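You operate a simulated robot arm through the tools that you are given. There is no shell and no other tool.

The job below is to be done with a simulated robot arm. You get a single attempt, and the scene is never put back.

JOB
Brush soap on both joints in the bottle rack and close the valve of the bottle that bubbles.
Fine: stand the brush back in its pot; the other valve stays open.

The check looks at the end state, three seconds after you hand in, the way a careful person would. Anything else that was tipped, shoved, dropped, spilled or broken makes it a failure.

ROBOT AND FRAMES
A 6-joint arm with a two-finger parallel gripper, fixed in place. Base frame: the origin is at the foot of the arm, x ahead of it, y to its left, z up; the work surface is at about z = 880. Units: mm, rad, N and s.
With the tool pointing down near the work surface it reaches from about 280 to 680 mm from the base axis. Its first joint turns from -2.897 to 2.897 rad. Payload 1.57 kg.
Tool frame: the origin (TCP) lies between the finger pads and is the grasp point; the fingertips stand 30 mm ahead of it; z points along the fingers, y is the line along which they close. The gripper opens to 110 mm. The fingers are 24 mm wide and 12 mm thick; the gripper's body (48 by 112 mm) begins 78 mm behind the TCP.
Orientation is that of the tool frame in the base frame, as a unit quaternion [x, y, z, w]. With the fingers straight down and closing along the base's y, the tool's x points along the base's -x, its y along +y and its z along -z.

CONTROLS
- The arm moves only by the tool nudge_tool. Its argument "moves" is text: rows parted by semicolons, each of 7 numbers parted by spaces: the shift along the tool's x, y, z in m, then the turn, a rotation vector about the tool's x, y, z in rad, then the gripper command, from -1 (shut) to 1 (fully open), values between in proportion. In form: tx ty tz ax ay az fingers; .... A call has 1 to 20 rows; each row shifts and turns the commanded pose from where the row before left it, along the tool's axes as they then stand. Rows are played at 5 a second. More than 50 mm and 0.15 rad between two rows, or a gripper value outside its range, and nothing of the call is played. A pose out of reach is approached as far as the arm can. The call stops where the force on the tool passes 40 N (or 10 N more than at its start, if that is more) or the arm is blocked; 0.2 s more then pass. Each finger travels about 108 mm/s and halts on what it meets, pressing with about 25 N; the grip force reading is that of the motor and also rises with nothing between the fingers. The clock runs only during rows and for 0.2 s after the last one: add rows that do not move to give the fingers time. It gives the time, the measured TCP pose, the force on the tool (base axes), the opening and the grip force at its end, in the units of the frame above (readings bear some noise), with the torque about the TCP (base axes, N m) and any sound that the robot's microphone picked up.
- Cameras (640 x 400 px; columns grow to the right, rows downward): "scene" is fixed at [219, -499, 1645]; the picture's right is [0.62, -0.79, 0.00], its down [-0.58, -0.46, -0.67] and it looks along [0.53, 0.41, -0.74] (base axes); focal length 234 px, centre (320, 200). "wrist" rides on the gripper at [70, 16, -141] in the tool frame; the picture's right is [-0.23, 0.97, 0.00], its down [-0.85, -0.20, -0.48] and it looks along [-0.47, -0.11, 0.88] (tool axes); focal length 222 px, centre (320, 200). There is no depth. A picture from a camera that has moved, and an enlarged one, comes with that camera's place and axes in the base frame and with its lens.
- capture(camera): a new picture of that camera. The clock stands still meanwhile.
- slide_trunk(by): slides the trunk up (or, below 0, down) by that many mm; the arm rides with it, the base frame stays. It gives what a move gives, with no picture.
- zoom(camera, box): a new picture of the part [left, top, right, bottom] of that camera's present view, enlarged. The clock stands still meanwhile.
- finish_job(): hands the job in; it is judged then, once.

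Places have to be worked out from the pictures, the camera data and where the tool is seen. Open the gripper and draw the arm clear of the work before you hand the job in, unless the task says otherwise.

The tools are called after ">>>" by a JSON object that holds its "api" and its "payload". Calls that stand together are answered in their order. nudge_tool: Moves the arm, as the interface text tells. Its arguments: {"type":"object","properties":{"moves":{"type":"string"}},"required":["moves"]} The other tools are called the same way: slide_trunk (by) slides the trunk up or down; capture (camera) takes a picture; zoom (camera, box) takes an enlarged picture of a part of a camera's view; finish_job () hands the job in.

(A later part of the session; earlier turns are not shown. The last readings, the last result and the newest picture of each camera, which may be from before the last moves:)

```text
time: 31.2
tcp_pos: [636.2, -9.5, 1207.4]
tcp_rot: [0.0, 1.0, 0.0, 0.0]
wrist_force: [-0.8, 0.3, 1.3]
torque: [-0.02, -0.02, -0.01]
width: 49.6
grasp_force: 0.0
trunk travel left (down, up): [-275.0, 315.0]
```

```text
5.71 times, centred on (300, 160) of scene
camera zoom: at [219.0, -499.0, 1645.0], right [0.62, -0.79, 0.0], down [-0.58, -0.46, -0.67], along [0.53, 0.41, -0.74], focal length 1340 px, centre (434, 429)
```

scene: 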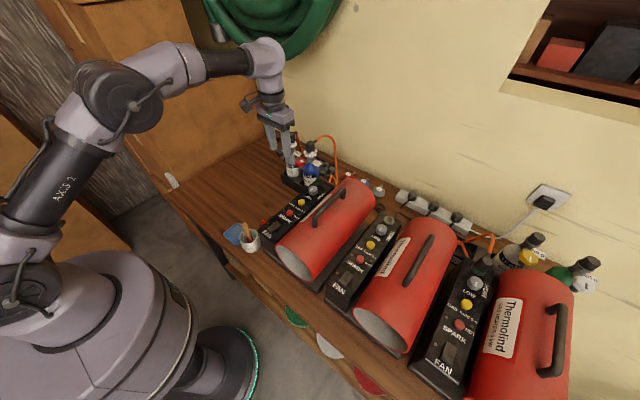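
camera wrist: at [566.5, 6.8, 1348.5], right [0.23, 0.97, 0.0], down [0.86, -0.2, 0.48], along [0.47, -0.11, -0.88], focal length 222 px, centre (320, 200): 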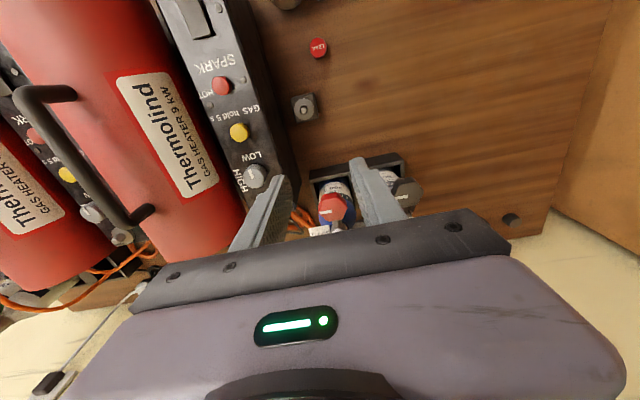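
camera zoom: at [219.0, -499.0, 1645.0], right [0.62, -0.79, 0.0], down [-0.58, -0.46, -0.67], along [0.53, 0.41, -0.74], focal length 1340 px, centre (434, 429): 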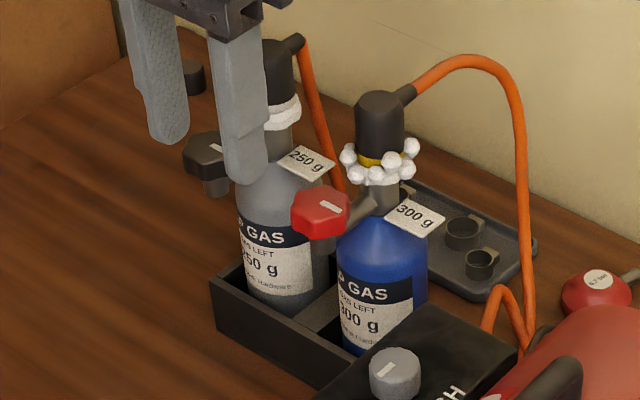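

>>> {"api": "zoom", "payload": {"camera": "scene", "box": [290, 152, 310, 172]}}

>>> {"api": "zoom", "payload": {"camera": "wrist", "box": [305, 180, 365, 230]}}

```text
16.00 times, centred on (300, 162) of scene
camera zoom: at [219.0, -499.0, 1645.0], right [0.62, -0.79, 0.0], down [-0.58, -0.46, -0.67], along [0.53, 0.41, -0.74], focal length 3752 px, centre (640, 808)
```

zoom: 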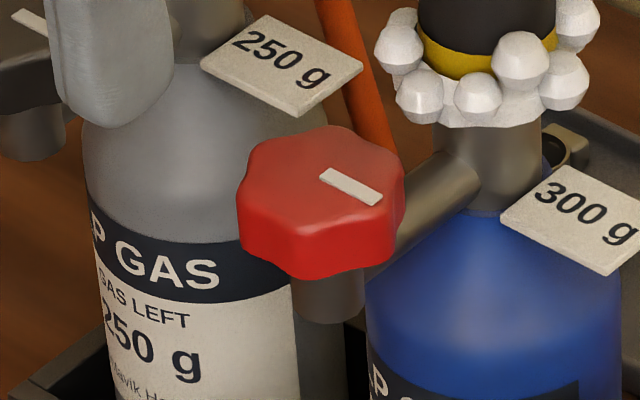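

```text
8.00 times, centred on (335, 205) of wrist
camera zoom: at [566.5, 6.8, 1348.5], right [0.23, 0.97, 0.0], down [0.86, -0.2, 0.48], along [0.47, -0.11, -0.88], focal length 1777 px, centre (200, 160)
```

zoom: 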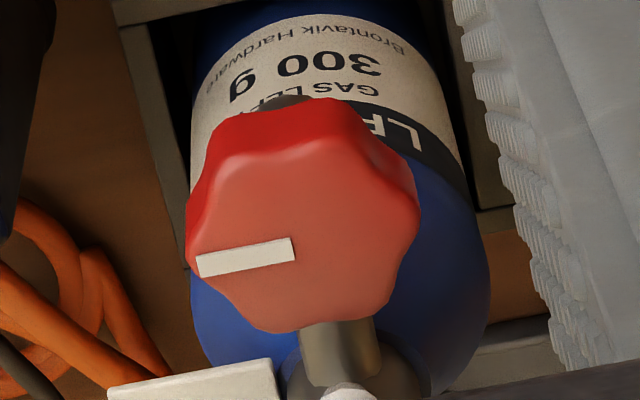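

The knob is confirmed upright, 39 mm wide, top centre at about (723.5, -11.6, 1091), and about 17 mm high with its pointer toward -y. I test the reach straight above it at z≈1207, fingers opened to about 60 mm.

>>> {"api": "nudge_tool", "payload": {"moves": "-0.0291 -0.0007 0 0 0 0 0.08; -0.0291 -0.0007 0 0 0 0 0.08; -0.0291 -0.0007 0 0 0 0 0.08; 0 0 0 0 0 0 0.08"}}

>>> {"api": "capture", "payload": {"camera": "scene"}}

>>> {"api": "zoom", "payload": {"camera": "wrist", "box": [220, 60, 420, 220]}}

```text
time: 32.2
tcp_pos: [670.9, -7.9, 1206.2]
tcp_rot: [-0.001, 1.0, 0.0, 0.001]
wrist_force: [-0.6, -0.3, -1.5]
torque: [0.01, -0.03, 0.02]
width: 59.3
grasp_force: 0.1
out of reach, approached as far as the arm can: row 2, 3
trunk travel left (down, up): [-275.0, 315.0]
```

```text
taken
```

scene: 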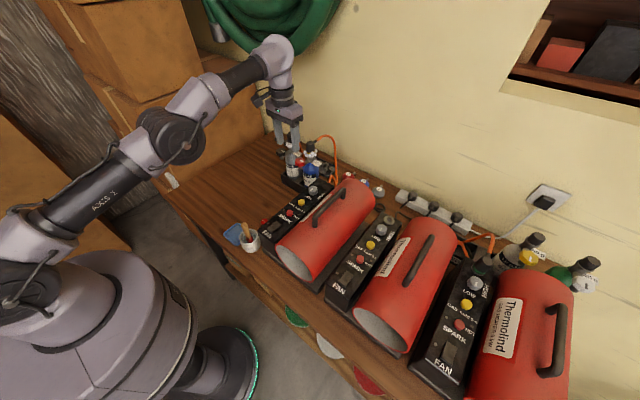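

```text
2.50 times, centred on (320, 140) of wrist
camera zoom: at [602.9, 6.8, 1347.5], right [0.23, 0.97, 0.0], down [0.86, -0.2, 0.48], along [0.47, -0.11, -0.88], focal length 555 px, centre (320, 350)
```

zoom: 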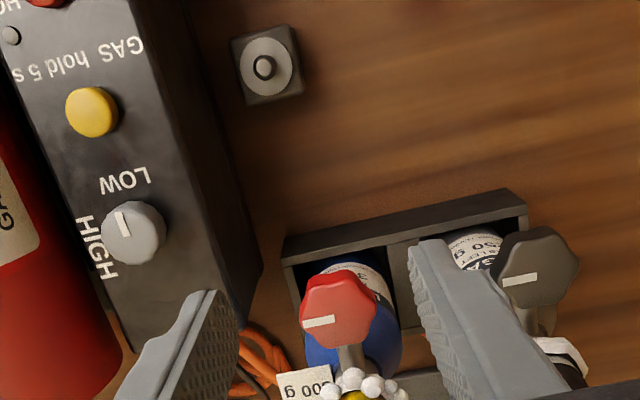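

Out of reach: the arm stops at x=671 because the shoulder sits well below the wrist. I raise the trunk by 150 mm for a flatter, longer reach, after drawing back a little.

>>> {"api": "nudge_tool", "payload": {"moves": "0.03 0 0 0 0 0 0.08; 0.03 0 0 0 0 0 0.08; 0.03 0 0 0 0 0 0.08; 0 0 0 0 0 0 0.08"}}

>>> {"api": "slide_trunk", "payload": {"by": 150}}

```text
time: 33.2
tcp_pos: [583.6, -8.0, 1205.9]
tcp_rot: [-0.001, 1.0, 0.0, 0.001]
wrist_force: [0.2, 0.2, -0.5]
torque: [0.03, 0.01, 0.0]
width: 59.4
grasp_force: 0.0
trunk travel left (down, up): [-275.0, 315.0]
```

```text
time: 35.0
tcp_pos: [583.2, -6.0, 1356.6]
tcp_rot: [-0.001, 1.0, 0.0, -0.001]
wrist_force: [0.1, -0.2, 0.6]
torque: [-0.04, 0.0, 0.0]
width: 59.5
grasp_force: 0.1
trunk travel left (down, up): [-425.0, 165.0]
```

>>> {"api": "nudge_tool", "payload": {"moves": "0 -0.001 0.04 0 0 0 0.08; 0 -0.001 0.04 0 0 0 0.08; 0 -0.001 0.04 0 0 0 0.08; 0 -0.001 0.04 0 0 0 0.08; 0 -0.001 0.036 0 0 0 0.08; -0.028 0 0 0 0 0 0.08; -0.028 0 0 0 0 0 0.08; -0.028 0 0 0 0 0 0.08; -0.028 0 0 0 0 0 0.08; -0.028 0 0 0 0 0 0.08; 0 0 0 0 0 0 0.08"}}

```text
time: 37.4
tcp_pos: [693.0, -11.8, 1160.7]
tcp_rot: [-0.001, 1.0, 0.0, -0.001]
wrist_force: [-0.3, 0.9, 0.1]
torque: [0.04, 0.03, 0.0]
width: 59.3
grasp_force: 0.0
out of reach, approached as far as the arm can: row 10
trunk travel left (down, up): [-425.0, 165.0]
```

Straight down, the reach ends at x≈693, so I'll grip the knob with the tool tilted about 30° and turn it about the knob's upright axis. I draw back and up, then lower the trunk by 150 mm again.

>>> {"api": "nudge_tool", "payload": {"moves": "0.0186 0 -0.034 0 0 0 0.08; 0.0186 0 -0.034 0 0 0 0.08; 0.0186 0 -0.034 0 0 0 0.08; 0.0186 0 -0.034 0 0 0 0.08; 0.0186 0 -0.034 0 0 0 0.08; 0 0 0 0 0 0 0.08"}}

>>> {"api": "slide_trunk", "payload": {"by": -150}}

```text
time: 38.8
tcp_pos: [601.3, -11.7, 1332.6]
tcp_rot: [-0.001, 1.0, 0.0, -0.001]
wrist_force: [0.6, -0.9, -0.9]
torque: [0.01, 0.06, 0.07]
width: 59.2
grasp_force: 0.0
trunk travel left (down, up): [-425.0, 165.0]
```

```text
time: 40.5
tcp_pos: [600.4, -11.6, 1183.2]
tcp_rot: [-0.002, 1.0, 0.0, 0.0]
wrist_force: [-0.3, 0.5, 0.8]
torque: [0.03, -0.01, 0.03]
width: 59.3
grasp_force: 0.0
trunk travel left (down, up): [-275.0, 315.0]
```

>>> {"api": "nudge_tool", "payload": {"moves": "0 0 0 0 -0.1309 0 0.08; 0 0 0 0 -0.1309 0 0.08; 0 0 0 0 -0.1309 0 0.08; 0 0 0 0 -0.1309 0 0.08; -0.0186 0 0.0195 0 0 0 0.08; -0.0186 0 0.0195 0 0 0 0.08; -0.0186 0 0.0195 0 0 0 0.08; 0 0 0 0 0 0 0.08"}}

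>>> {"api": "zoom", "payload": {"camera": "wrist", "box": [220, 60, 420, 220]}}

>>> {"api": "zoom", "payload": {"camera": "scene", "box": [270, 120, 330, 180]}}

```text
time: 42.3
tcp_pos: [677.7, -11.9, 1159.2]
tcp_rot: [-0.001, 0.966, 0.0, 0.258]
wrist_force: [-0.4, 0.8, -0.1]
torque: [0.0, 0.01, 0.0]
width: 59.4
grasp_force: 0.0
trunk travel left (down, up): [-275.0, 315.0]
```

```text
2.50 times, centred on (320, 140) of wrist
camera zoom: at [546.7, 3.2, 1247.8], right [0.2, 0.97, 0.11], down [0.5, -0.2, 0.84], along [0.84, -0.11, -0.53], focal length 555 px, centre (320, 350)
```

zoom: 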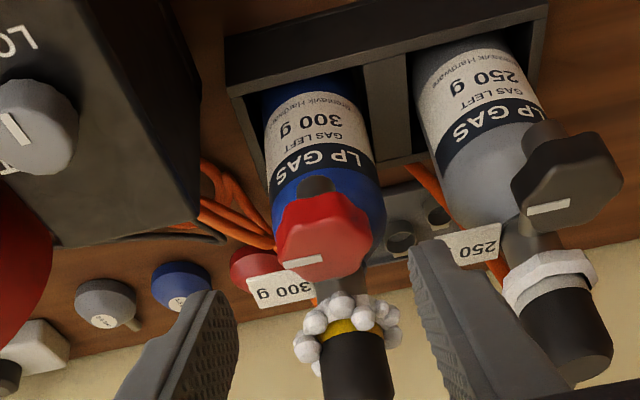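

```text
6.67 times, centred on (300, 150) of scene
camera zoom: at [219.0, -499.0, 1645.0], right [0.62, -0.79, 0.0], down [-0.58, -0.46, -0.67], along [0.53, 0.41, -0.74], focal length 1563 px, centre (453, 533)
```

zoom: 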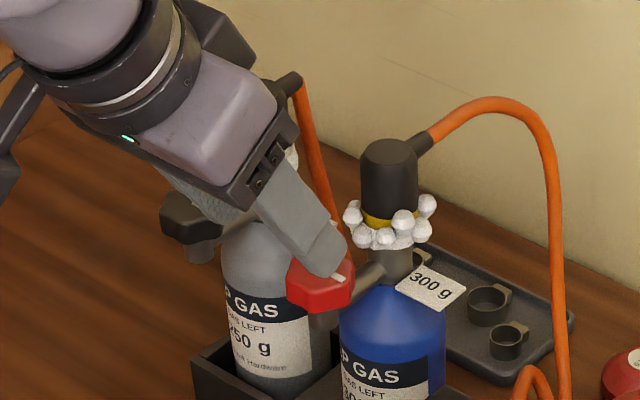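

The knob is centred between the fingers. I advance about 68 mm along the tool axis, which puts the fingertips around the knob, stopping with tips at z≈1068.

>>> {"api": "nudge_tool", "payload": {"moves": "-0.001 0.0002 0.02 0 0 0 0.08; 0 0 0.02 0 0 0 0.08; 0 0 0.014 0 0 0 0.08; 0 0 0.009 0 0 0 0.08; 0 0 0.005 0 0 0 0.08; 0 0 0 0 0 0 0.08"}}

>>> {"api": "zoom", "payload": {"camera": "wrist", "box": [240, 90, 400, 220]}}

>>> {"api": "zoom", "payload": {"camera": "scene", "box": [280, 135, 320, 175]}}

```text
time: 43.7
tcp_pos: [714.4, -11.0, 1102.0]
tcp_rot: [-0.001, 0.966, 0.0, 0.259]
wrist_force: [-0.2, 0.1, 0.1]
torque: [-0.01, 0.01, 0.0]
width: 59.5
grasp_force: 0.0
trunk travel left (down, up): [-275.0, 315.0]
```

```text
3.08 times, centred on (320, 155) of wrist
camera zoom: at [582.7, 3.4, 1189.1], right [0.2, 0.97, 0.11], down [0.5, -0.2, 0.84], along [0.84, -0.11, -0.53], focal length 684 px, centre (320, 338)
```

zoom: 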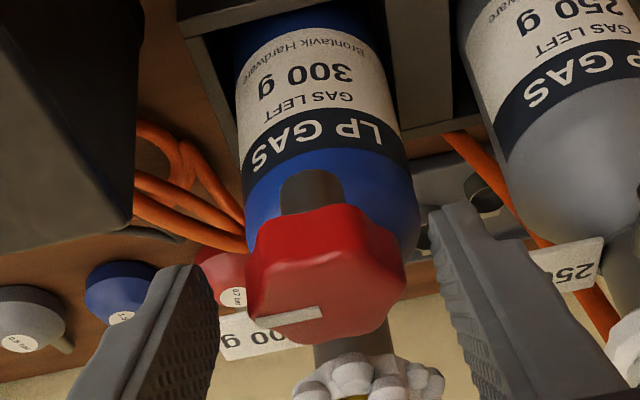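

```text
10.00 times, centred on (300, 155) of scene
camera zoom: at [219.0, -499.0, 1645.0], right [0.62, -0.79, 0.0], down [-0.58, -0.46, -0.67], along [0.53, 0.41, -0.74], focal length 2345 px, centre (520, 650)
```

zoom: 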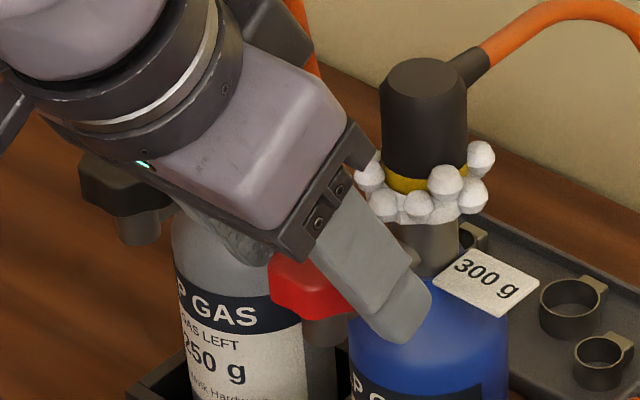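

The fingers straddle the knob with no contact force. I close on it step by step.

>>> {"api": "nudge_tool", "payload": {"moves": "0 0 0 0 0 0 -0.1; 0 0 0 0 0 0 -0.22; 0 0 0 0 0 0 -0.3; 0 0 0 0 0 0 -1; 0 0 0 0 0 0 -1"}}

>>> {"api": "zoom", "payload": {"camera": "wrist", "box": [240, 90, 400, 220]}}

>>> {"api": "zoom", "payload": {"camera": "scene", "box": [280, 135, 320, 175]}}

```text
time: 44.9
tcp_pos: [711.2, -11.2, 1101.1]
tcp_rot: [0.0, 0.966, 0.0, 0.259]
wrist_force: [-1.3, 0.8, 0.3]
torque: [-0.03, -0.07, 0.02]
width: 37.0
grasp_force: 24.8
trunk travel left (down, up): [-275.0, 315.0]
```

```text
3.08 times, centred on (320, 155) of wrist
camera zoom: at [582.5, 3.6, 1189.3], right [0.2, 0.97, 0.11], down [0.5, -0.2, 0.84], along [0.84, -0.11, -0.53], focal length 684 px, centre (320, 338)
```

zoom: 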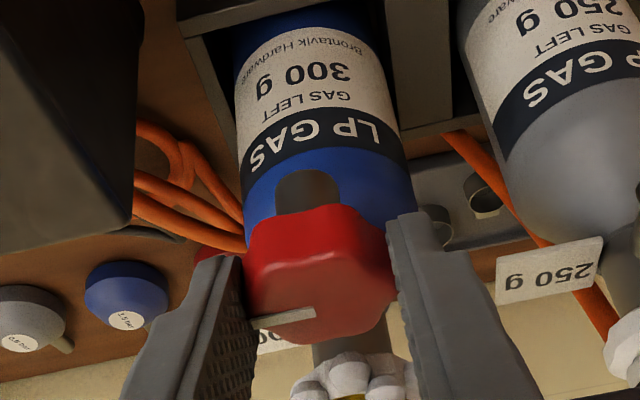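

```text
10.00 times, centred on (300, 155) of scene
camera zoom: at [219.0, -499.0, 1645.0], right [0.62, -0.79, 0.0], down [-0.58, -0.46, -0.67], along [0.53, 0.41, -0.74], focal length 2345 px, centre (520, 650)
```

zoom: 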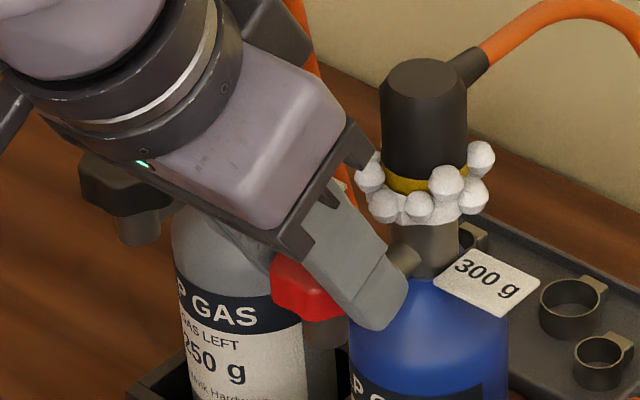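

The knob is gripped (37 mm, 25 N). I turn it clockwise as seen from above, about its upright axis, 0.3 rad first, watching torque.

>>> {"api": "nudge_tool", "payload": {"moves": "-0.00005 0.00108 0.00003 0.05 0 0.0866 -1; -0.00005 0.00108 0.00003 0.05 0 0.0866 -1; -0.00005 0.00108 0.00003 0.05 0 0.0866 -1; 0 0 0 0 0 0 -1"}}

>>> {"api": "zoom", "payload": {"camera": "wrist", "box": [240, 90, 400, 220]}}

>>> {"api": "zoom", "payload": {"camera": "scene", "box": [280, 135, 320, 175]}}

```text
time: 45.9
tcp_pos: [712.5, -8.9, 1101.2]
tcp_rot: [0.144, 0.955, -0.039, 0.256]
wrist_force: [-1.4, 0.5, -0.6]
torque: [-0.02, -0.09, -0.02]
width: 37.2
grasp_force: 25.9
trunk travel left (down, up): [-275.0, 315.0]
```

```text
3.08 times, centred on (320, 155) of wrist
camera zoom: at [593.6, 45.0, 1189.5], right [0.48, 0.87, 0.11], down [0.42, -0.34, 0.84], along [0.77, -0.35, -0.53], focal length 684 px, centre (320, 338)
```

zoom: 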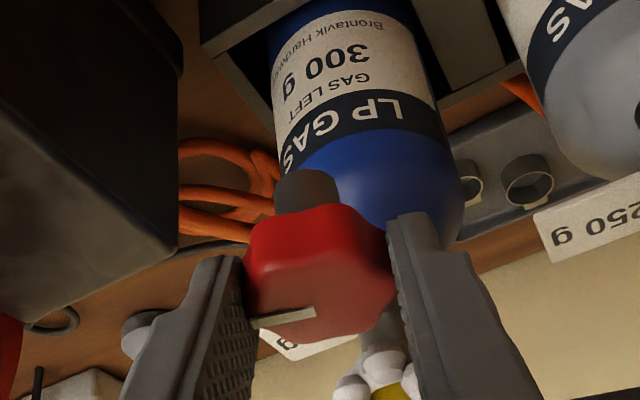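

```text
10.00 times, centred on (300, 155) of scene
camera zoom: at [219.0, -499.0, 1645.0], right [0.62, -0.79, 0.0], down [-0.58, -0.46, -0.67], along [0.53, 0.41, -0.74], focal length 2345 px, centre (520, 650)
```

zoom: 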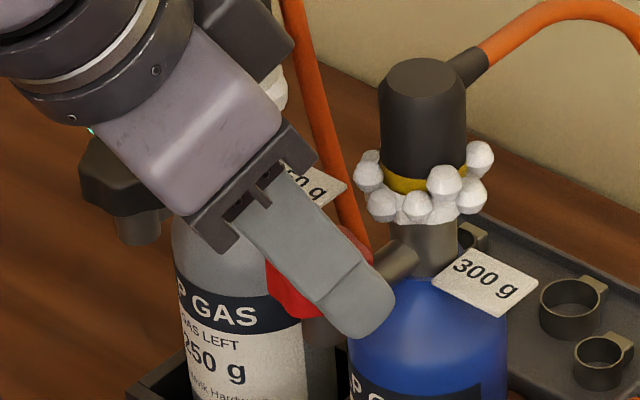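

The knob turns freely with the gripper and the bottle stays put. I go on another 0.4 rad and check.

>>> {"api": "nudge_tool", "payload": {"moves": "-0.00005 0.00108 0.00003 0.05 0 0.0866 -1; -0.00005 0.00108 0.00003 0.05 0 0.0866 -1; -0.00005 0.00108 0.00003 0.05 0 0.0866 -1; -0.00005 0.00108 0.00003 0.05 0 0.0866 -1; 0 0 0 0 0 0 -1"}}

>>> {"api": "zoom", "payload": {"camera": "wrist", "box": [240, 90, 400, 220]}}

>>> {"api": "zoom", "payload": {"camera": "scene", "box": [270, 125, 330, 185]}}

```text
time: 47.1
tcp_pos: [715.3, -4.5, 1101.0]
tcp_rot: [0.331, 0.908, -0.089, 0.243]
wrist_force: [-3.2, -1.7, 0.8]
torque: [-0.06, 0.29, -0.03]
width: 37.4
grasp_force: 25.1
trunk travel left (down, up): [-275.0, 315.0]
```

```text
3.08 times, centred on (320, 155) of wrist
camera zoom: at [626.3, 91.2, 1189.8], right [0.78, 0.62, 0.11], down [0.26, -0.48, 0.84], along [0.58, -0.63, -0.53], focal length 684 px, centre (320, 338)
```

zoom: 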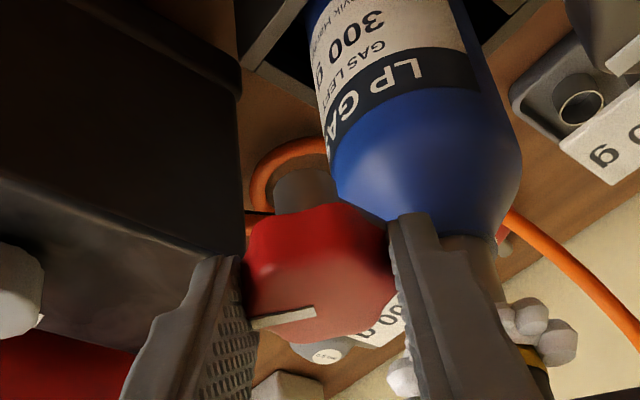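

```text
6.67 times, centred on (300, 155) of scene
camera zoom: at [219.0, -499.0, 1645.0], right [0.62, -0.79, 0.0], down [-0.58, -0.46, -0.67], along [0.53, 0.41, -0.74], focal length 1563 px, centre (453, 500)
```

zoom: 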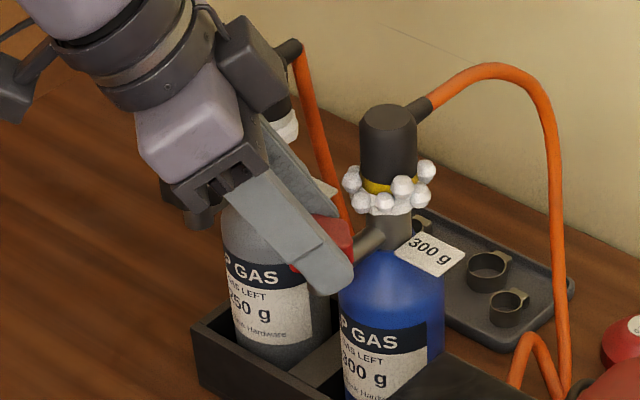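

About 40° turned, bubbles still present and torque low. I go on another 0.3 rad.

>>> {"api": "nudge_tool", "payload": {"moves": "-0.00005 0.00108 0.00003 0.05 0 0.0866 -1; -0.00005 0.00108 0.00003 0.05 0 0.0866 -1; -0.00005 0.00108 0.00003 0.05 0 0.0866 -1; 0 0 0 0 0 0 -1; 0 0 0 0 0 0 -1"}}

>>> {"api": "zoom", "payload": {"camera": "wrist", "box": [240, 90, 400, 220]}}

>>> {"api": "zoom", "payload": {"camera": "scene", "box": [270, 125, 330, 185]}}

```text
time: 48.3
tcp_pos: [717.6, -1.7, 1102.1]
tcp_rot: [0.462, 0.848, -0.123, 0.228]
wrist_force: [-2.2, -0.2, 2.5]
torque: [0.04, 0.08, -0.03]
width: 37.3
grasp_force: 25.5
trunk travel left (down, up): [-275.0, 315.0]
```

```text
3.08 times, centred on (320, 155) of wrist
camera zoom: at [661.2, 115.8, 1190.2], right [0.93, 0.36, 0.11], down [0.1, -0.53, 0.84], along [0.37, -0.77, -0.53], focal length 684 px, centre (320, 338)
```

zoom: 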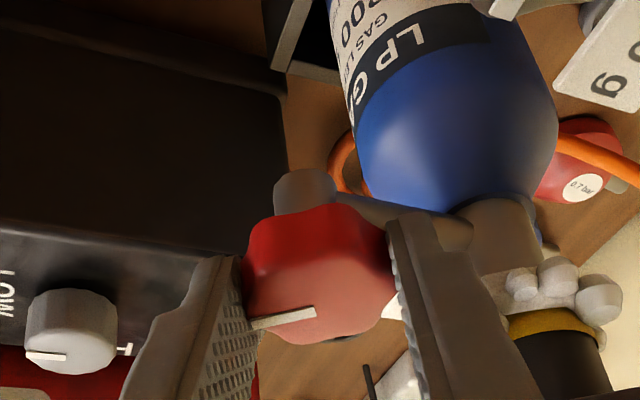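

```text
6.67 times, centred on (300, 155) of scene
camera zoom: at [219.0, -499.0, 1645.0], right [0.62, -0.79, 0.0], down [-0.58, -0.46, -0.67], along [0.53, 0.41, -0.74], focal length 1563 px, centre (453, 500)
```

zoom: 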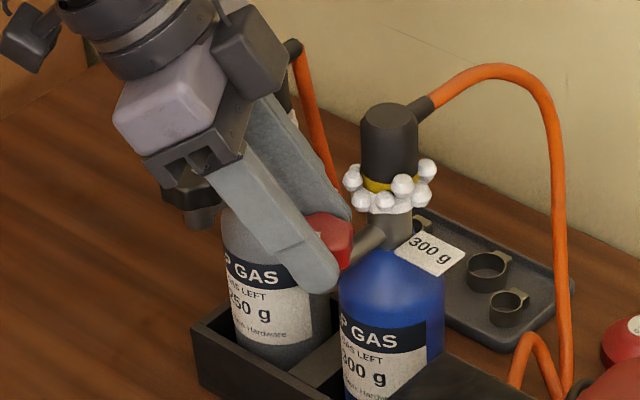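

About 57° is turned, with no stop felt yet and still bubbling. The reach ends soon at this angle, so I let go (opening only to 47 mm), pull back, and look at the pointer.

>>> {"api": "nudge_tool", "payload": {"moves": "0 0 0 0 0 0 -0.25; 0 0 0 0 0 0 -0.15; 0 0 0 0 0 0 -0.15; 0 0 -0.01 0 0 0 -0.15; 0 0 -0.015 0 0 0 -0.15; 0 0 -0.02 0 0 0 -0.15; 0 0 0 0 0 0 -0.15"}}

>>> {"api": "zoom", "payload": {"camera": "wrist", "box": [240, 90, 400, 220]}}

>>> {"api": "zoom", "payload": {"camera": "scene", "box": [270, 125, 330, 185]}}

```text
time: 49.9
tcp_pos: [705.3, 16.9, 1140.9]
tcp_rot: [0.463, 0.848, -0.124, 0.227]
wrist_force: [0.7, 0.2, 0.4]
torque: [0.0, -0.02, -0.02]
width: 47.0
grasp_force: 0.0
trunk travel left (down, up): [-275.0, 315.0]
```

```text
3.08 times, centred on (320, 155) of wrist
camera zoom: at [649.8, 134.5, 1228.6], right [0.93, 0.36, 0.11], down [0.1, -0.53, 0.84], along [0.37, -0.77, -0.53], focal length 684 px, centre (320, 338)
```

zoom: 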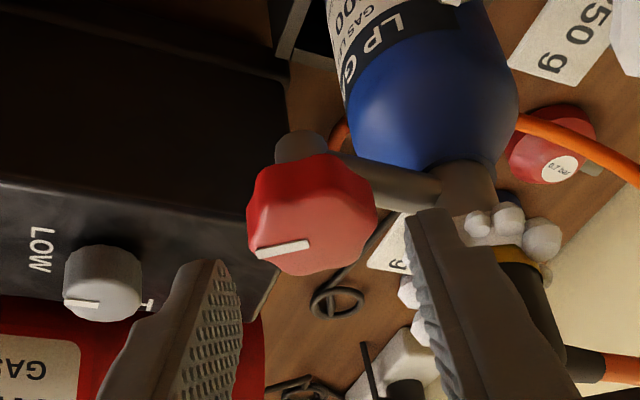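

```text
6.67 times, centred on (300, 155) of scene
camera zoom: at [219.0, -499.0, 1645.0], right [0.62, -0.79, 0.0], down [-0.58, -0.46, -0.67], along [0.53, 0.41, -0.74], focal length 1563 px, centre (453, 500)
```

zoom: 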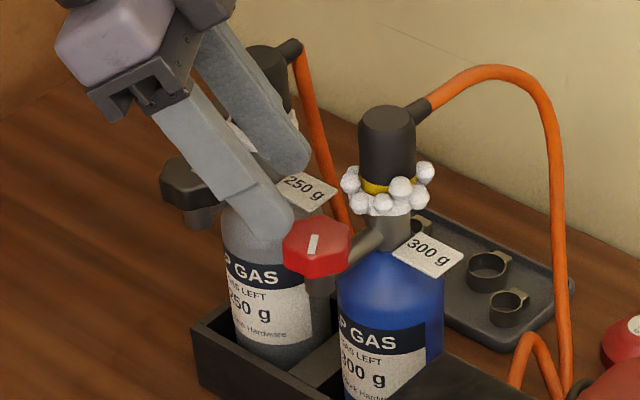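

The pointer has swung clockwise from -y toward -x, so the knob really turned. I swing the open gripper back around the knob's axis to about -40° for a second stroke.

>>> {"api": "nudge_tool", "payload": {"moves": "-0.00025 -0.0044 0.00014 -0.0653 0 -0.1131 -0.15; -0.00025 -0.0044 0.00014 -0.0653 0 -0.1131 -0.15; -0.00025 -0.0044 0.00014 -0.0653 0 -0.1131 -0.15; -0.00025 -0.0044 0.00014 -0.0653 0 -0.1131 -0.15; -0.00025 -0.0044 0.00014 -0.0653 0 -0.1131 -0.15; -0.00025 -0.0044 0.00014 -0.0653 0 -0.1131 -0.15; -0.00025 -0.0044 0.00014 -0.0653 0 -0.1131 -0.15; -0.00025 -0.0044 0.00014 -0.0653 0 -0.1131 -0.15; -0.00025 -0.0044 0.00014 -0.0653 0 -0.1131 -0.15; -0.00025 -0.0044 0.00014 -0.0653 0 -0.1131 -0.15; -0.00025 -0.0044 0.00014 -0.0653 0 -0.1131 -0.15; -0.00025 -0.0044 0.00014 -0.0653 0 -0.1131 -0.15; -0.00025 -0.0044 0.00014 -0.0653 0 -0.1131 -0.15; 0 0 0 0 0 0 -0.15"}}

>>> {"api": "zoom", "payload": {"camera": "wrist", "box": [240, 90, 400, 220]}}

>>> {"api": "zoom", "payload": {"camera": "scene", "box": [270, 125, 330, 185]}}

```text
time: 52.9
tcp_pos: [697.1, -33.8, 1139.3]
tcp_rot: [-0.332, 0.907, 0.09, 0.244]
wrist_force: [-0.3, 0.8, -1.0]
torque: [-0.01, 0.02, 0.03]
width: 46.9
grasp_force: 0.1
trunk travel left (down, up): [-275.0, 315.0]
```

```text
3.08 times, centred on (320, 155) of wrist
camera zoom: at [587.8, -106.8, 1228.4], right [-0.48, 0.87, 0.11], down [0.51, 0.17, 0.84], along [0.71, 0.46, -0.53], focal length 684 px, centre (320, 338)
```

zoom: 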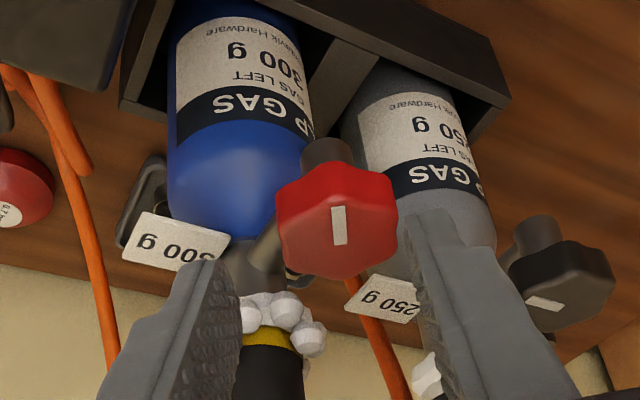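

```text
6.67 times, centred on (300, 155) of scene
camera zoom: at [219.0, -499.0, 1645.0], right [0.62, -0.79, 0.0], down [-0.58, -0.46, -0.67], along [0.53, 0.41, -0.74], focal length 1563 px, centre (453, 500)
```

zoom: 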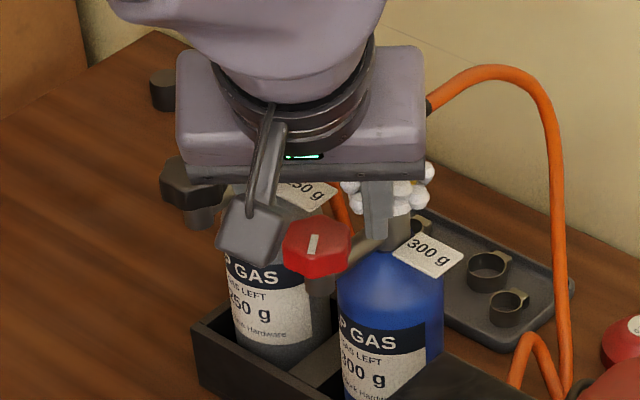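

The wrist views show the knob's axis is really nearer (719, -11), about 4 mm closer than assumed. I recentre by 3.4 mm, then descend along the tool to straddle the knob again.

>>> {"api": "nudge_tool", "payload": {"moves": "0.0015 0.0034 0 0 0 0 -0.1; 0 0 0.015 0 0 0 -0.1; 0 0 0.005 0 0 0 -0.1; 0 0 0 0 0 0 -0.1"}}

>>> {"api": "zoom", "payload": {"camera": "wrist", "box": [240, 90, 400, 220]}}

```text
time: 53.9
tcp_pos: [701.8, -25.1, 1122.9]
tcp_rot: [-0.331, 0.907, 0.088, 0.243]
wrist_force: [-0.5, 0.0, 0.9]
torque: [0.0, -0.01, 0.01]
width: 49.7
grasp_force: 0.1
trunk travel left (down, up): [-275.0, 315.0]
```

```text
3.08 times, centred on (320, 155) of wrist
camera zoom: at [592.9, -98.2, 1210.2], right [-0.48, 0.87, 0.11], down [0.51, 0.17, 0.84], along [0.71, 0.46, -0.53], focal length 684 px, centre (320, 338)
```

zoom: 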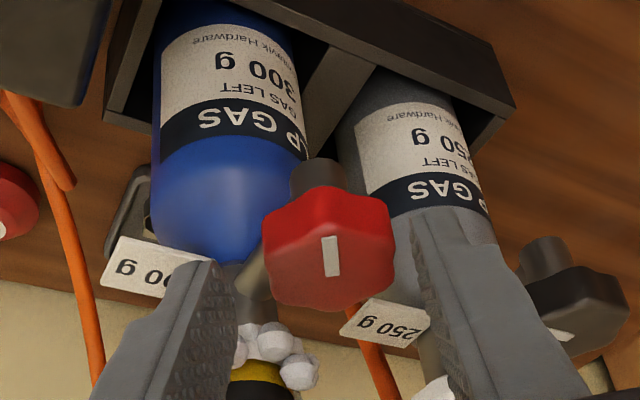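

The knob is centred between the fingers now. I descend the remaining 24 mm and close on it.

>>> {"api": "nudge_tool", "payload": {"moves": "0 0.0005 0.012 0 0 0 -0.1; 0 0 0.008 0 0 0 -0.1; 0 0 0.004 0 0 0 -0.1; 0 0 0 0 0 0 -0.1; 0 0 0 0 0 0 -0.22; 0 0 0 0 0 0 -0.3; 0 0 0 0 0 0 -1; 0 0 0 0 0 0 -1"}}

>>> {"api": "zoom", "payload": {"camera": "wrist", "box": [240, 90, 400, 220]}}

>>> {"api": "zoom", "payload": {"camera": "scene", "box": [270, 125, 330, 185]}}

```text
time: 55.7
tcp_pos: [710.6, -18.3, 1102.2]
tcp_rot: [-0.331, 0.908, 0.089, 0.243]
wrist_force: [-1.5, 0.2, 0.4]
torque: [-0.01, 0.15, 0.05]
width: 36.9
grasp_force: 25.1
trunk travel left (down, up): [-275.0, 315.0]
```

```text
3.08 times, centred on (320, 155) of wrist
camera zoom: at [601.1, -90.5, 1190.0], right [-0.48, 0.87, 0.11], down [0.51, 0.17, 0.84], along [0.71, 0.46, -0.53], focal length 684 px, centre (320, 338)
```

zoom: 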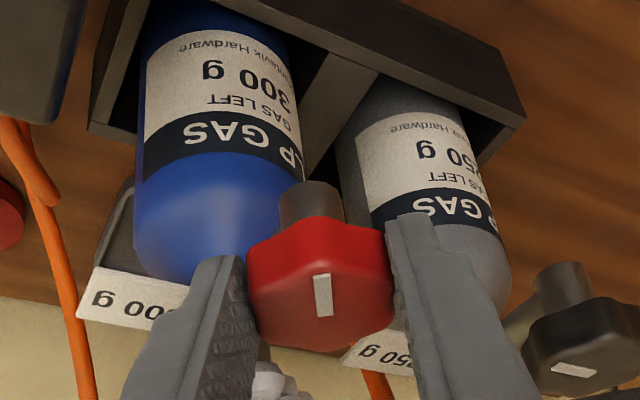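

```text
6.67 times, centred on (300, 155) of scene
camera zoom: at [219.0, -499.0, 1645.0], right [0.62, -0.79, 0.0], down [-0.58, -0.46, -0.67], along [0.53, 0.41, -0.74], focal length 1563 px, centre (453, 500)
```

zoom: 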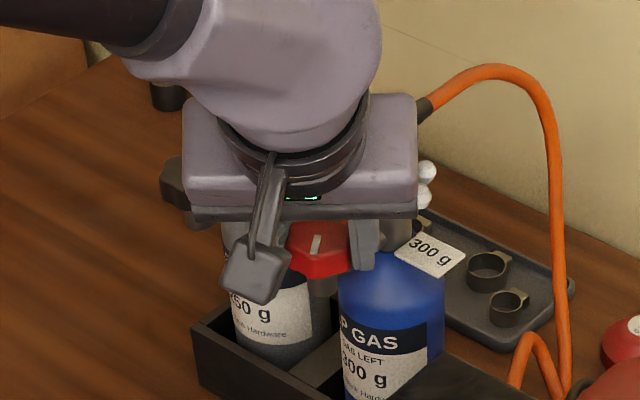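

Gripped again, with the camera housing clear of the bottles. I turn clockwise 0.4 rad about the axis and read the torque.

>>> {"api": "nudge_tool", "payload": {"moves": "-0.00005 0.00108 0.00003 0.05 0 0.0866 -1; -0.00005 0.00108 0.00003 0.05 0 0.0866 -1; -0.00005 0.00108 0.00003 0.05 0 0.0866 -1; -0.00005 0.00108 0.00003 0.05 0 0.0866 -1; 0 0 0 0 0 0 -1"}}

>>> {"api": "zoom", "payload": {"camera": "wrist", "box": [240, 90, 400, 220]}}

>>> {"api": "zoom", "payload": {"camera": "scene", "box": [270, 125, 330, 185]}}

```text
time: 56.9
tcp_pos: [708.6, -13.7, 1102.2]
tcp_rot: [-0.144, 0.955, 0.039, 0.256]
wrist_force: [-2.4, -0.6, -0.4]
torque: [-0.09, 0.25, 0.03]
width: 37.0
grasp_force: 25.1
trunk travel left (down, up): [-275.0, 315.0]
```

```text
3.08 times, centred on (320, 155) of wrist
camera zoom: at [579.8, -37.3, 1190.1], right [-0.1, 0.99, 0.11], down [0.54, -0.04, 0.84], along [0.84, 0.14, -0.53], focal length 684 px, centre (320, 338)
```

zoom: 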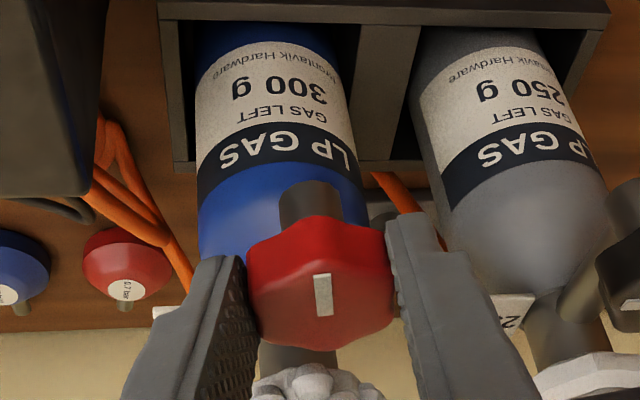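

```text
6.67 times, centred on (300, 155) of scene
camera zoom: at [219.0, -499.0, 1645.0], right [0.62, -0.79, 0.0], down [-0.58, -0.46, -0.67], along [0.53, 0.41, -0.74], focal length 1563 px, centre (453, 500)
```

zoom: 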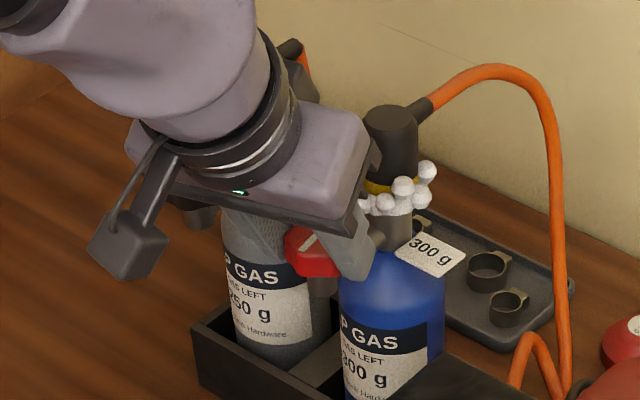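

The knob follows (about 80° in total), with torque still small. I keep turning another 0.5 rad.

>>> {"api": "nudge_tool", "payload": {"moves": "-0.00005 0.00108 0.00003 0.05 0 0.0866 -1; -0.00005 0.00108 0.00003 0.05 0 0.0866 -1; -0.00005 0.00108 0.00003 0.05 0 0.0866 -1; -0.00005 0.00108 0.00003 0.05 0 0.0866 -1; -0.00005 0.00108 0.00003 0.05 0 0.0866 -1; 0 0 0 0 0 0 -1"}}

>>> {"api": "zoom", "payload": {"camera": "wrist", "box": [240, 90, 400, 220]}}

>>> {"api": "zoom", "payload": {"camera": "scene", "box": [270, 125, 330, 185]}}

```text
time: 58.3
tcp_pos: [709.7, -6.5, 1103.1]
tcp_rot: [0.095, 0.961, -0.025, 0.257]
wrist_force: [0.4, 5.5, 3.3]
torque: [0.36, -0.22, 0.38]
width: 37.4
grasp_force: 25.1
trunk travel left (down, up): [-275.0, 315.0]
```

```text
3.08 times, centred on (320, 155) of wrist
camera zoom: at [584.7, 33.7, 1190.6], right [0.39, 0.92, 0.11], down [0.45, -0.29, 0.84], along [0.8, -0.27, -0.53], focal length 684 px, centre (320, 338)
```

zoom: 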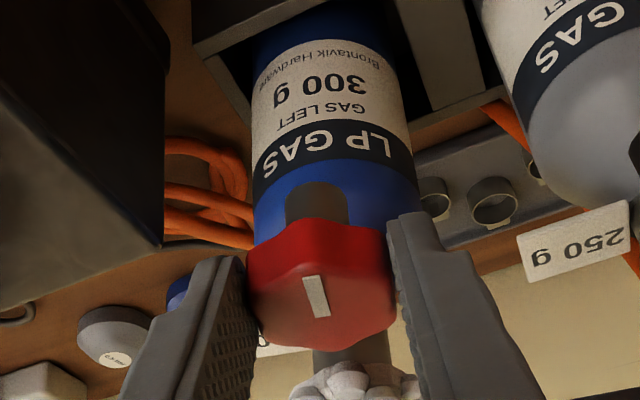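

```text
6.67 times, centred on (300, 155) of scene
camera zoom: at [219.0, -499.0, 1645.0], right [0.62, -0.79, 0.0], down [-0.58, -0.46, -0.67], along [0.53, 0.41, -0.74], focal length 1563 px, centre (453, 500)
```

zoom: 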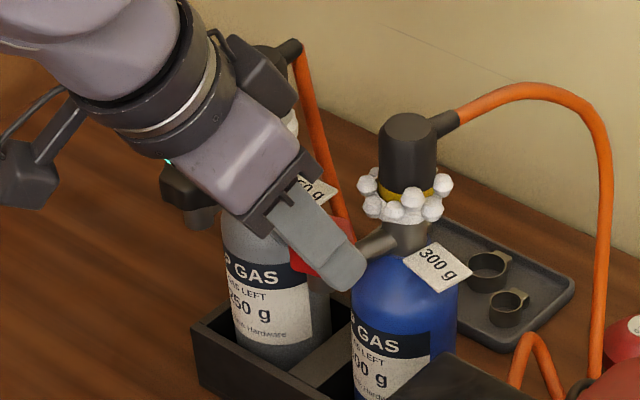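

Torque has risen to 0.4 N m: the knob reached its stop (about a quarter turn), and the blue bottle was dragged a little with it. I look closely at the bottle in its slot before easing off.

>>> {"api": "zoom", "payload": {"camera": "scene", "box": [280, 150, 330, 200]}}

>>> {"api": "zoom", "payload": {"camera": "wrist", "box": [200, 0, 440, 200]}}

>>> {"api": "zoom", "payload": {"camera": "scene", "box": [285, 125, 325, 165]}}

```text
8.00 times, centred on (305, 175) of scene
camera zoom: at [219.0, -499.0, 1645.0], right [0.62, -0.79, 0.0], down [-0.58, -0.46, -0.67], along [0.53, 0.41, -0.74], focal length 1876 px, centre (440, 400)
```

zoom: 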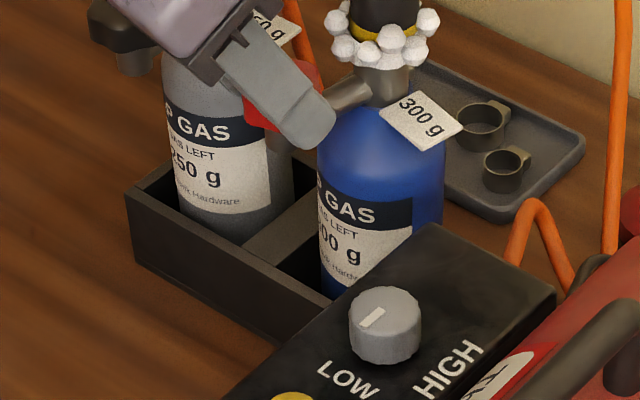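

```text
2.00 times, centred on (320, 100) of wrist
camera zoom: at [584.7, 33.7, 1190.6], right [0.39, 0.92, 0.11], down [0.45, -0.29, 0.84], along [0.8, -0.27, -0.53], focal length 444 px, centre (320, 400)
```

zoom: 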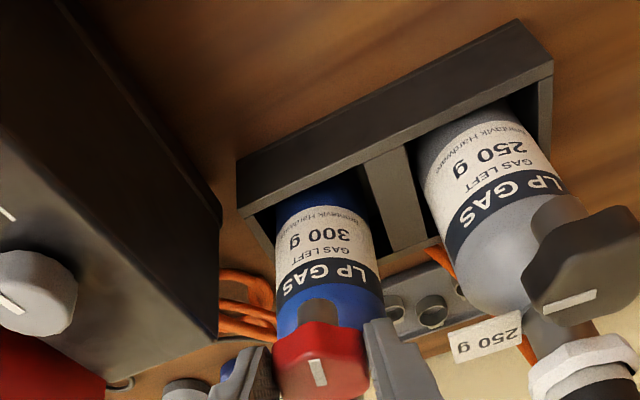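

```text
10.00 times, centred on (305, 145) of scene
camera zoom: at [219.0, -499.0, 1645.0], right [0.62, -0.79, 0.0], down [-0.58, -0.46, -0.67], along [0.53, 0.41, -0.74], focal length 2345 px, centre (470, 750)
```

zoom: 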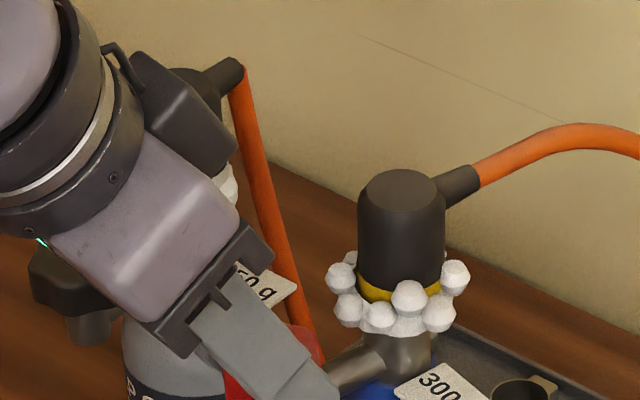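

The knob is at its stop after about 90°, and the bottle is tipped by about 2° against the grip. Turning back a little will unload it and let it stand upright while the knob stays at the stop; I do that in small steps.

>>> {"api": "nudge_tool", "payload": {"moves": "0 -0.00054 0 -0.025 0 -0.0433 -1; 0 0 0 0 0 0 -1"}}

```text
time: 58.9
tcp_pos: [708.2, -8.1, 1103.3]
tcp_rot: [0.072, 0.963, -0.019, 0.258]
wrist_force: [-2.3, 3.9, 3.0]
torque: [0.48, 0.48, 0.21]
width: 37.6
grasp_force: 25.1
trunk travel left (down, up): [-275.0, 315.0]
```

Torque about z fell to 0.21 N m. Another 0.05 rad back.

>>> {"api": "nudge_tool", "payload": {"moves": "0 -0.00054 0 -0.025 0 -0.0433 -1; 0 0 0 0 0 0 -1"}}

>>> {"api": "zoom", "payload": {"camera": "scene", "box": [270, 125, 330, 185]}}

>>> {"api": "zoom", "payload": {"camera": "wrist", "box": [240, 90, 400, 220]}}

```text
time: 59.5
tcp_pos: [709.1, -8.7, 1101.9]
tcp_rot: [0.049, 0.965, -0.013, 0.259]
wrist_force: [-1.9, 2.2, -0.7]
torque: [0.16, 0.57, 0.02]
width: 37.6
grasp_force: 25.8
trunk travel left (down, up): [-275.0, 315.0]
```

```text
6.67 times, centred on (300, 155) of scene
camera zoom: at [219.0, -499.0, 1645.0], right [0.62, -0.79, 0.0], down [-0.58, -0.46, -0.67], along [0.53, 0.41, -0.74], focal length 1563 px, centre (453, 500)
```

zoom: 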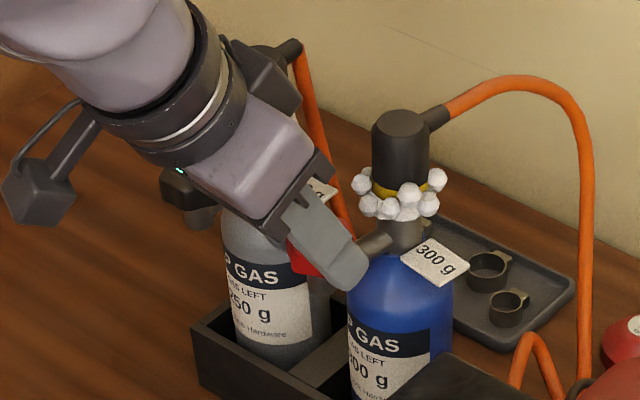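

```text
3.08 times, centred on (320, 155) of wrist
camera zoom: at [580.7, 19.7, 1190.1], right [0.29, 0.95, 0.11], down [0.48, -0.25, 0.84], along [0.83, -0.19, -0.53], focal length 684 px, centre (320, 338)
```

zoom: 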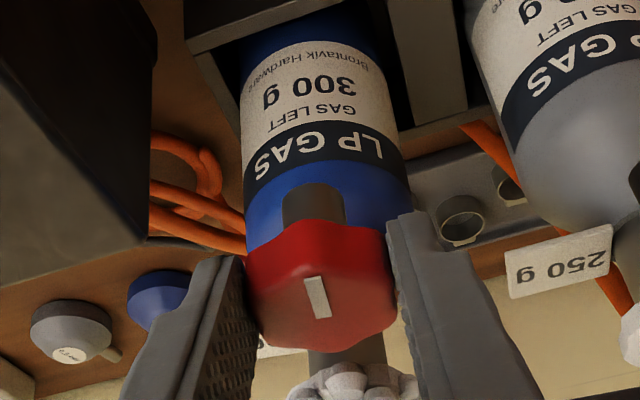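

Torque is now nearly zero, but the tool still pushes the bottle slightly (+x, -y by about 3 N). I follow that force back by 2 mm in -x and 3 mm in +y to stand the bottle up gently.

>>> {"api": "nudge_tool", "payload": {"moves": "0.0009 0.0015 -0.0005 0 0 0 -1; 0.0009 0.0015 -0.0005 0 0 0 -1; 0 0 0 0 0 0 -1"}}

>>> {"api": "zoom", "payload": {"camera": "scene", "box": [270, 125, 330, 185]}}

```text
time: 60.3
tcp_pos: [707.1, -4.9, 1101.7]
tcp_rot: [0.049, 0.965, -0.013, 0.258]
wrist_force: [2.2, -0.6, 0.5]
torque: [-0.13, -0.18, 0.13]
width: 37.2
grasp_force: 24.7
trunk travel left (down, up): [-275.0, 315.0]
```

```text
6.67 times, centred on (300, 155) of scene
camera zoom: at [219.0, -499.0, 1645.0], right [0.62, -0.79, 0.0], down [-0.58, -0.46, -0.67], along [0.53, 0.41, -0.74], focal length 1563 px, centre (453, 500)
```

zoom: 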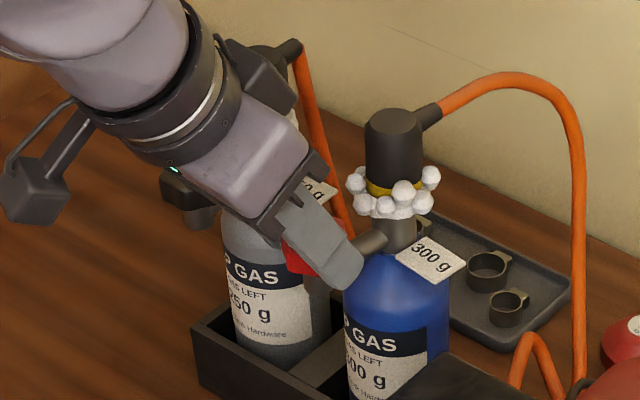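

Forces are now near balance, with the cap almost at its old place. I open the fingers gently to about 49 mm, back out along the tool, and look at the pointer and the bubbles.

>>> {"api": "nudge_tool", "payload": {"moves": "0 0 0 0 0 0 -0.28; 0 0 0 0 0 0 -0.2; 0 0 0 0 0 0 -0.1; 0 0 0 0 0 0 -0.1; 0 0 -0.01 0 0 0 -0.1; 0 0 -0.015 0 0 0 -0.1; 0 0 -0.02 0 0 0 -0.1; 0 0 0 0 0 0 -0.1"}}

>>> {"api": "zoom", "payload": {"camera": "scene", "box": [270, 125, 330, 185]}}

>>> {"api": "zoom", "payload": {"camera": "wrist", "box": [240, 90, 400, 220]}}

```text
time: 62.1
tcp_pos: [683.7, -2.1, 1141.2]
tcp_rot: [0.047, 0.965, -0.012, 0.259]
wrist_force: [-0.2, -0.1, -0.6]
torque: [-0.01, -0.02, 0.0]
width: 49.5
grasp_force: 0.0
trunk travel left (down, up): [-275.0, 315.0]
```

```text
6.67 times, centred on (300, 155) of scene
camera zoom: at [219.0, -499.0, 1645.0], right [0.62, -0.79, 0.0], down [-0.58, -0.46, -0.67], along [0.53, 0.41, -0.74], focal length 1563 px, centre (453, 500)
```

zoom: 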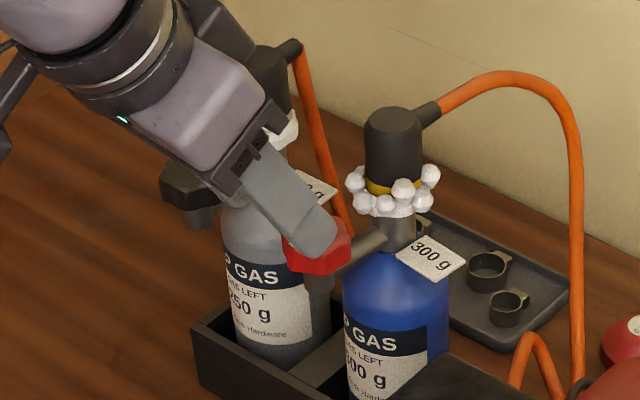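

```text
3.08 times, centred on (320, 155) of wrist
camera zoom: at [556.8, 24.8, 1229.6], right [0.29, 0.95, 0.11], down [0.48, -0.25, 0.84], along [0.83, -0.19, -0.53], focal length 684 px, centre (320, 338)
```

zoom: 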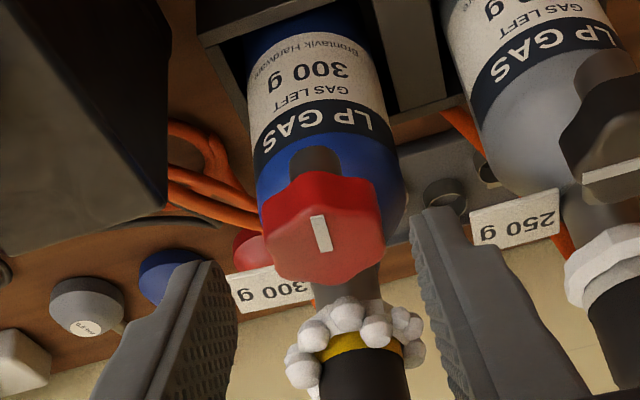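

The bottle stands in its slot, the pointer now facing the robot. I wait a couple of seconds and check whether the bubbles fade.

>>> {"api": "nudge_tool", "payload": {"moves": "0 0 -0.03 0 0 0 -0.1; 0 0 -0.03 0 0 0 -0.1; 0 0 0 0 0 0 -0.1; 0 0 0 0 0 0 -0.1; 0 0 0 0 0 0 -0.1; 0 0 0 0 0 0 -0.1; 0 0 0 0 0 0 -0.1; 0 0 0 0 0 0 -0.1; 0 0 0 0 0 0 -0.1; 0 0 0 0 0 0 -0.1"}}

>>> {"api": "zoom", "payload": {"camera": "scene", "box": [280, 130, 330, 180]}}

>>> {"api": "zoom", "payload": {"camera": "wrist", "box": [250, 90, 410, 220]}}

```text
time: 64.3
tcp_pos: [653.7, -0.1, 1193.5]
tcp_rot: [0.049, 0.965, -0.013, 0.259]
wrist_force: [0.2, -0.2, -0.9]
torque: [0.01, 0.0, -0.02]
width: 49.4
grasp_force: 0.2
trunk travel left (down, up): [-275.0, 315.0]
```

```text
8.00 times, centred on (305, 155) of scene
camera zoom: at [219.0, -499.0, 1645.0], right [0.62, -0.79, 0.0], down [-0.58, -0.46, -0.67], along [0.53, 0.41, -0.74], focal length 1876 px, centre (440, 560)
```

zoom: 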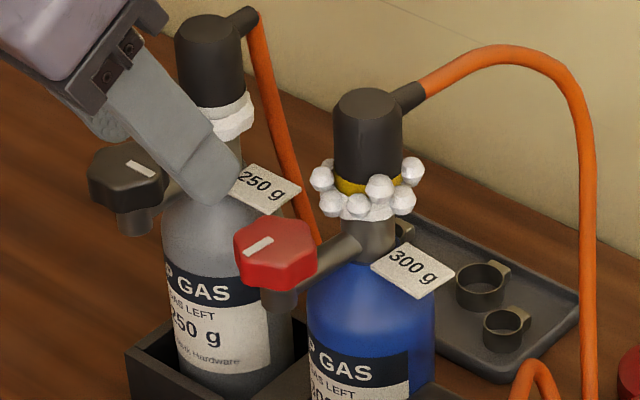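

```text
3.08 times, centred on (330, 155) of wrist
camera zoom: at [526.4, 27.7, 1281.5], right [0.29, 0.95, 0.11], down [0.48, -0.25, 0.84], along [0.83, -0.19, -0.53], focal length 684 px, centre (289, 338)
```

zoom: 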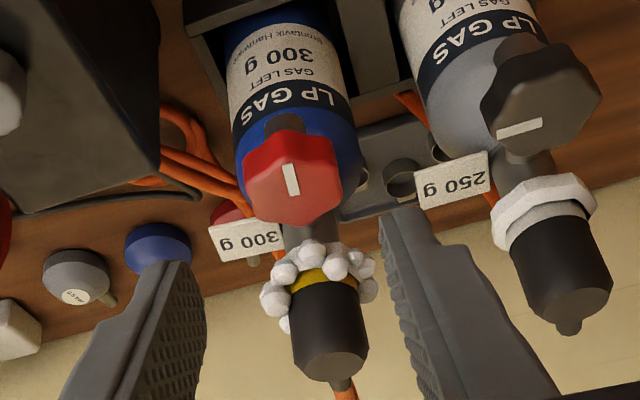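

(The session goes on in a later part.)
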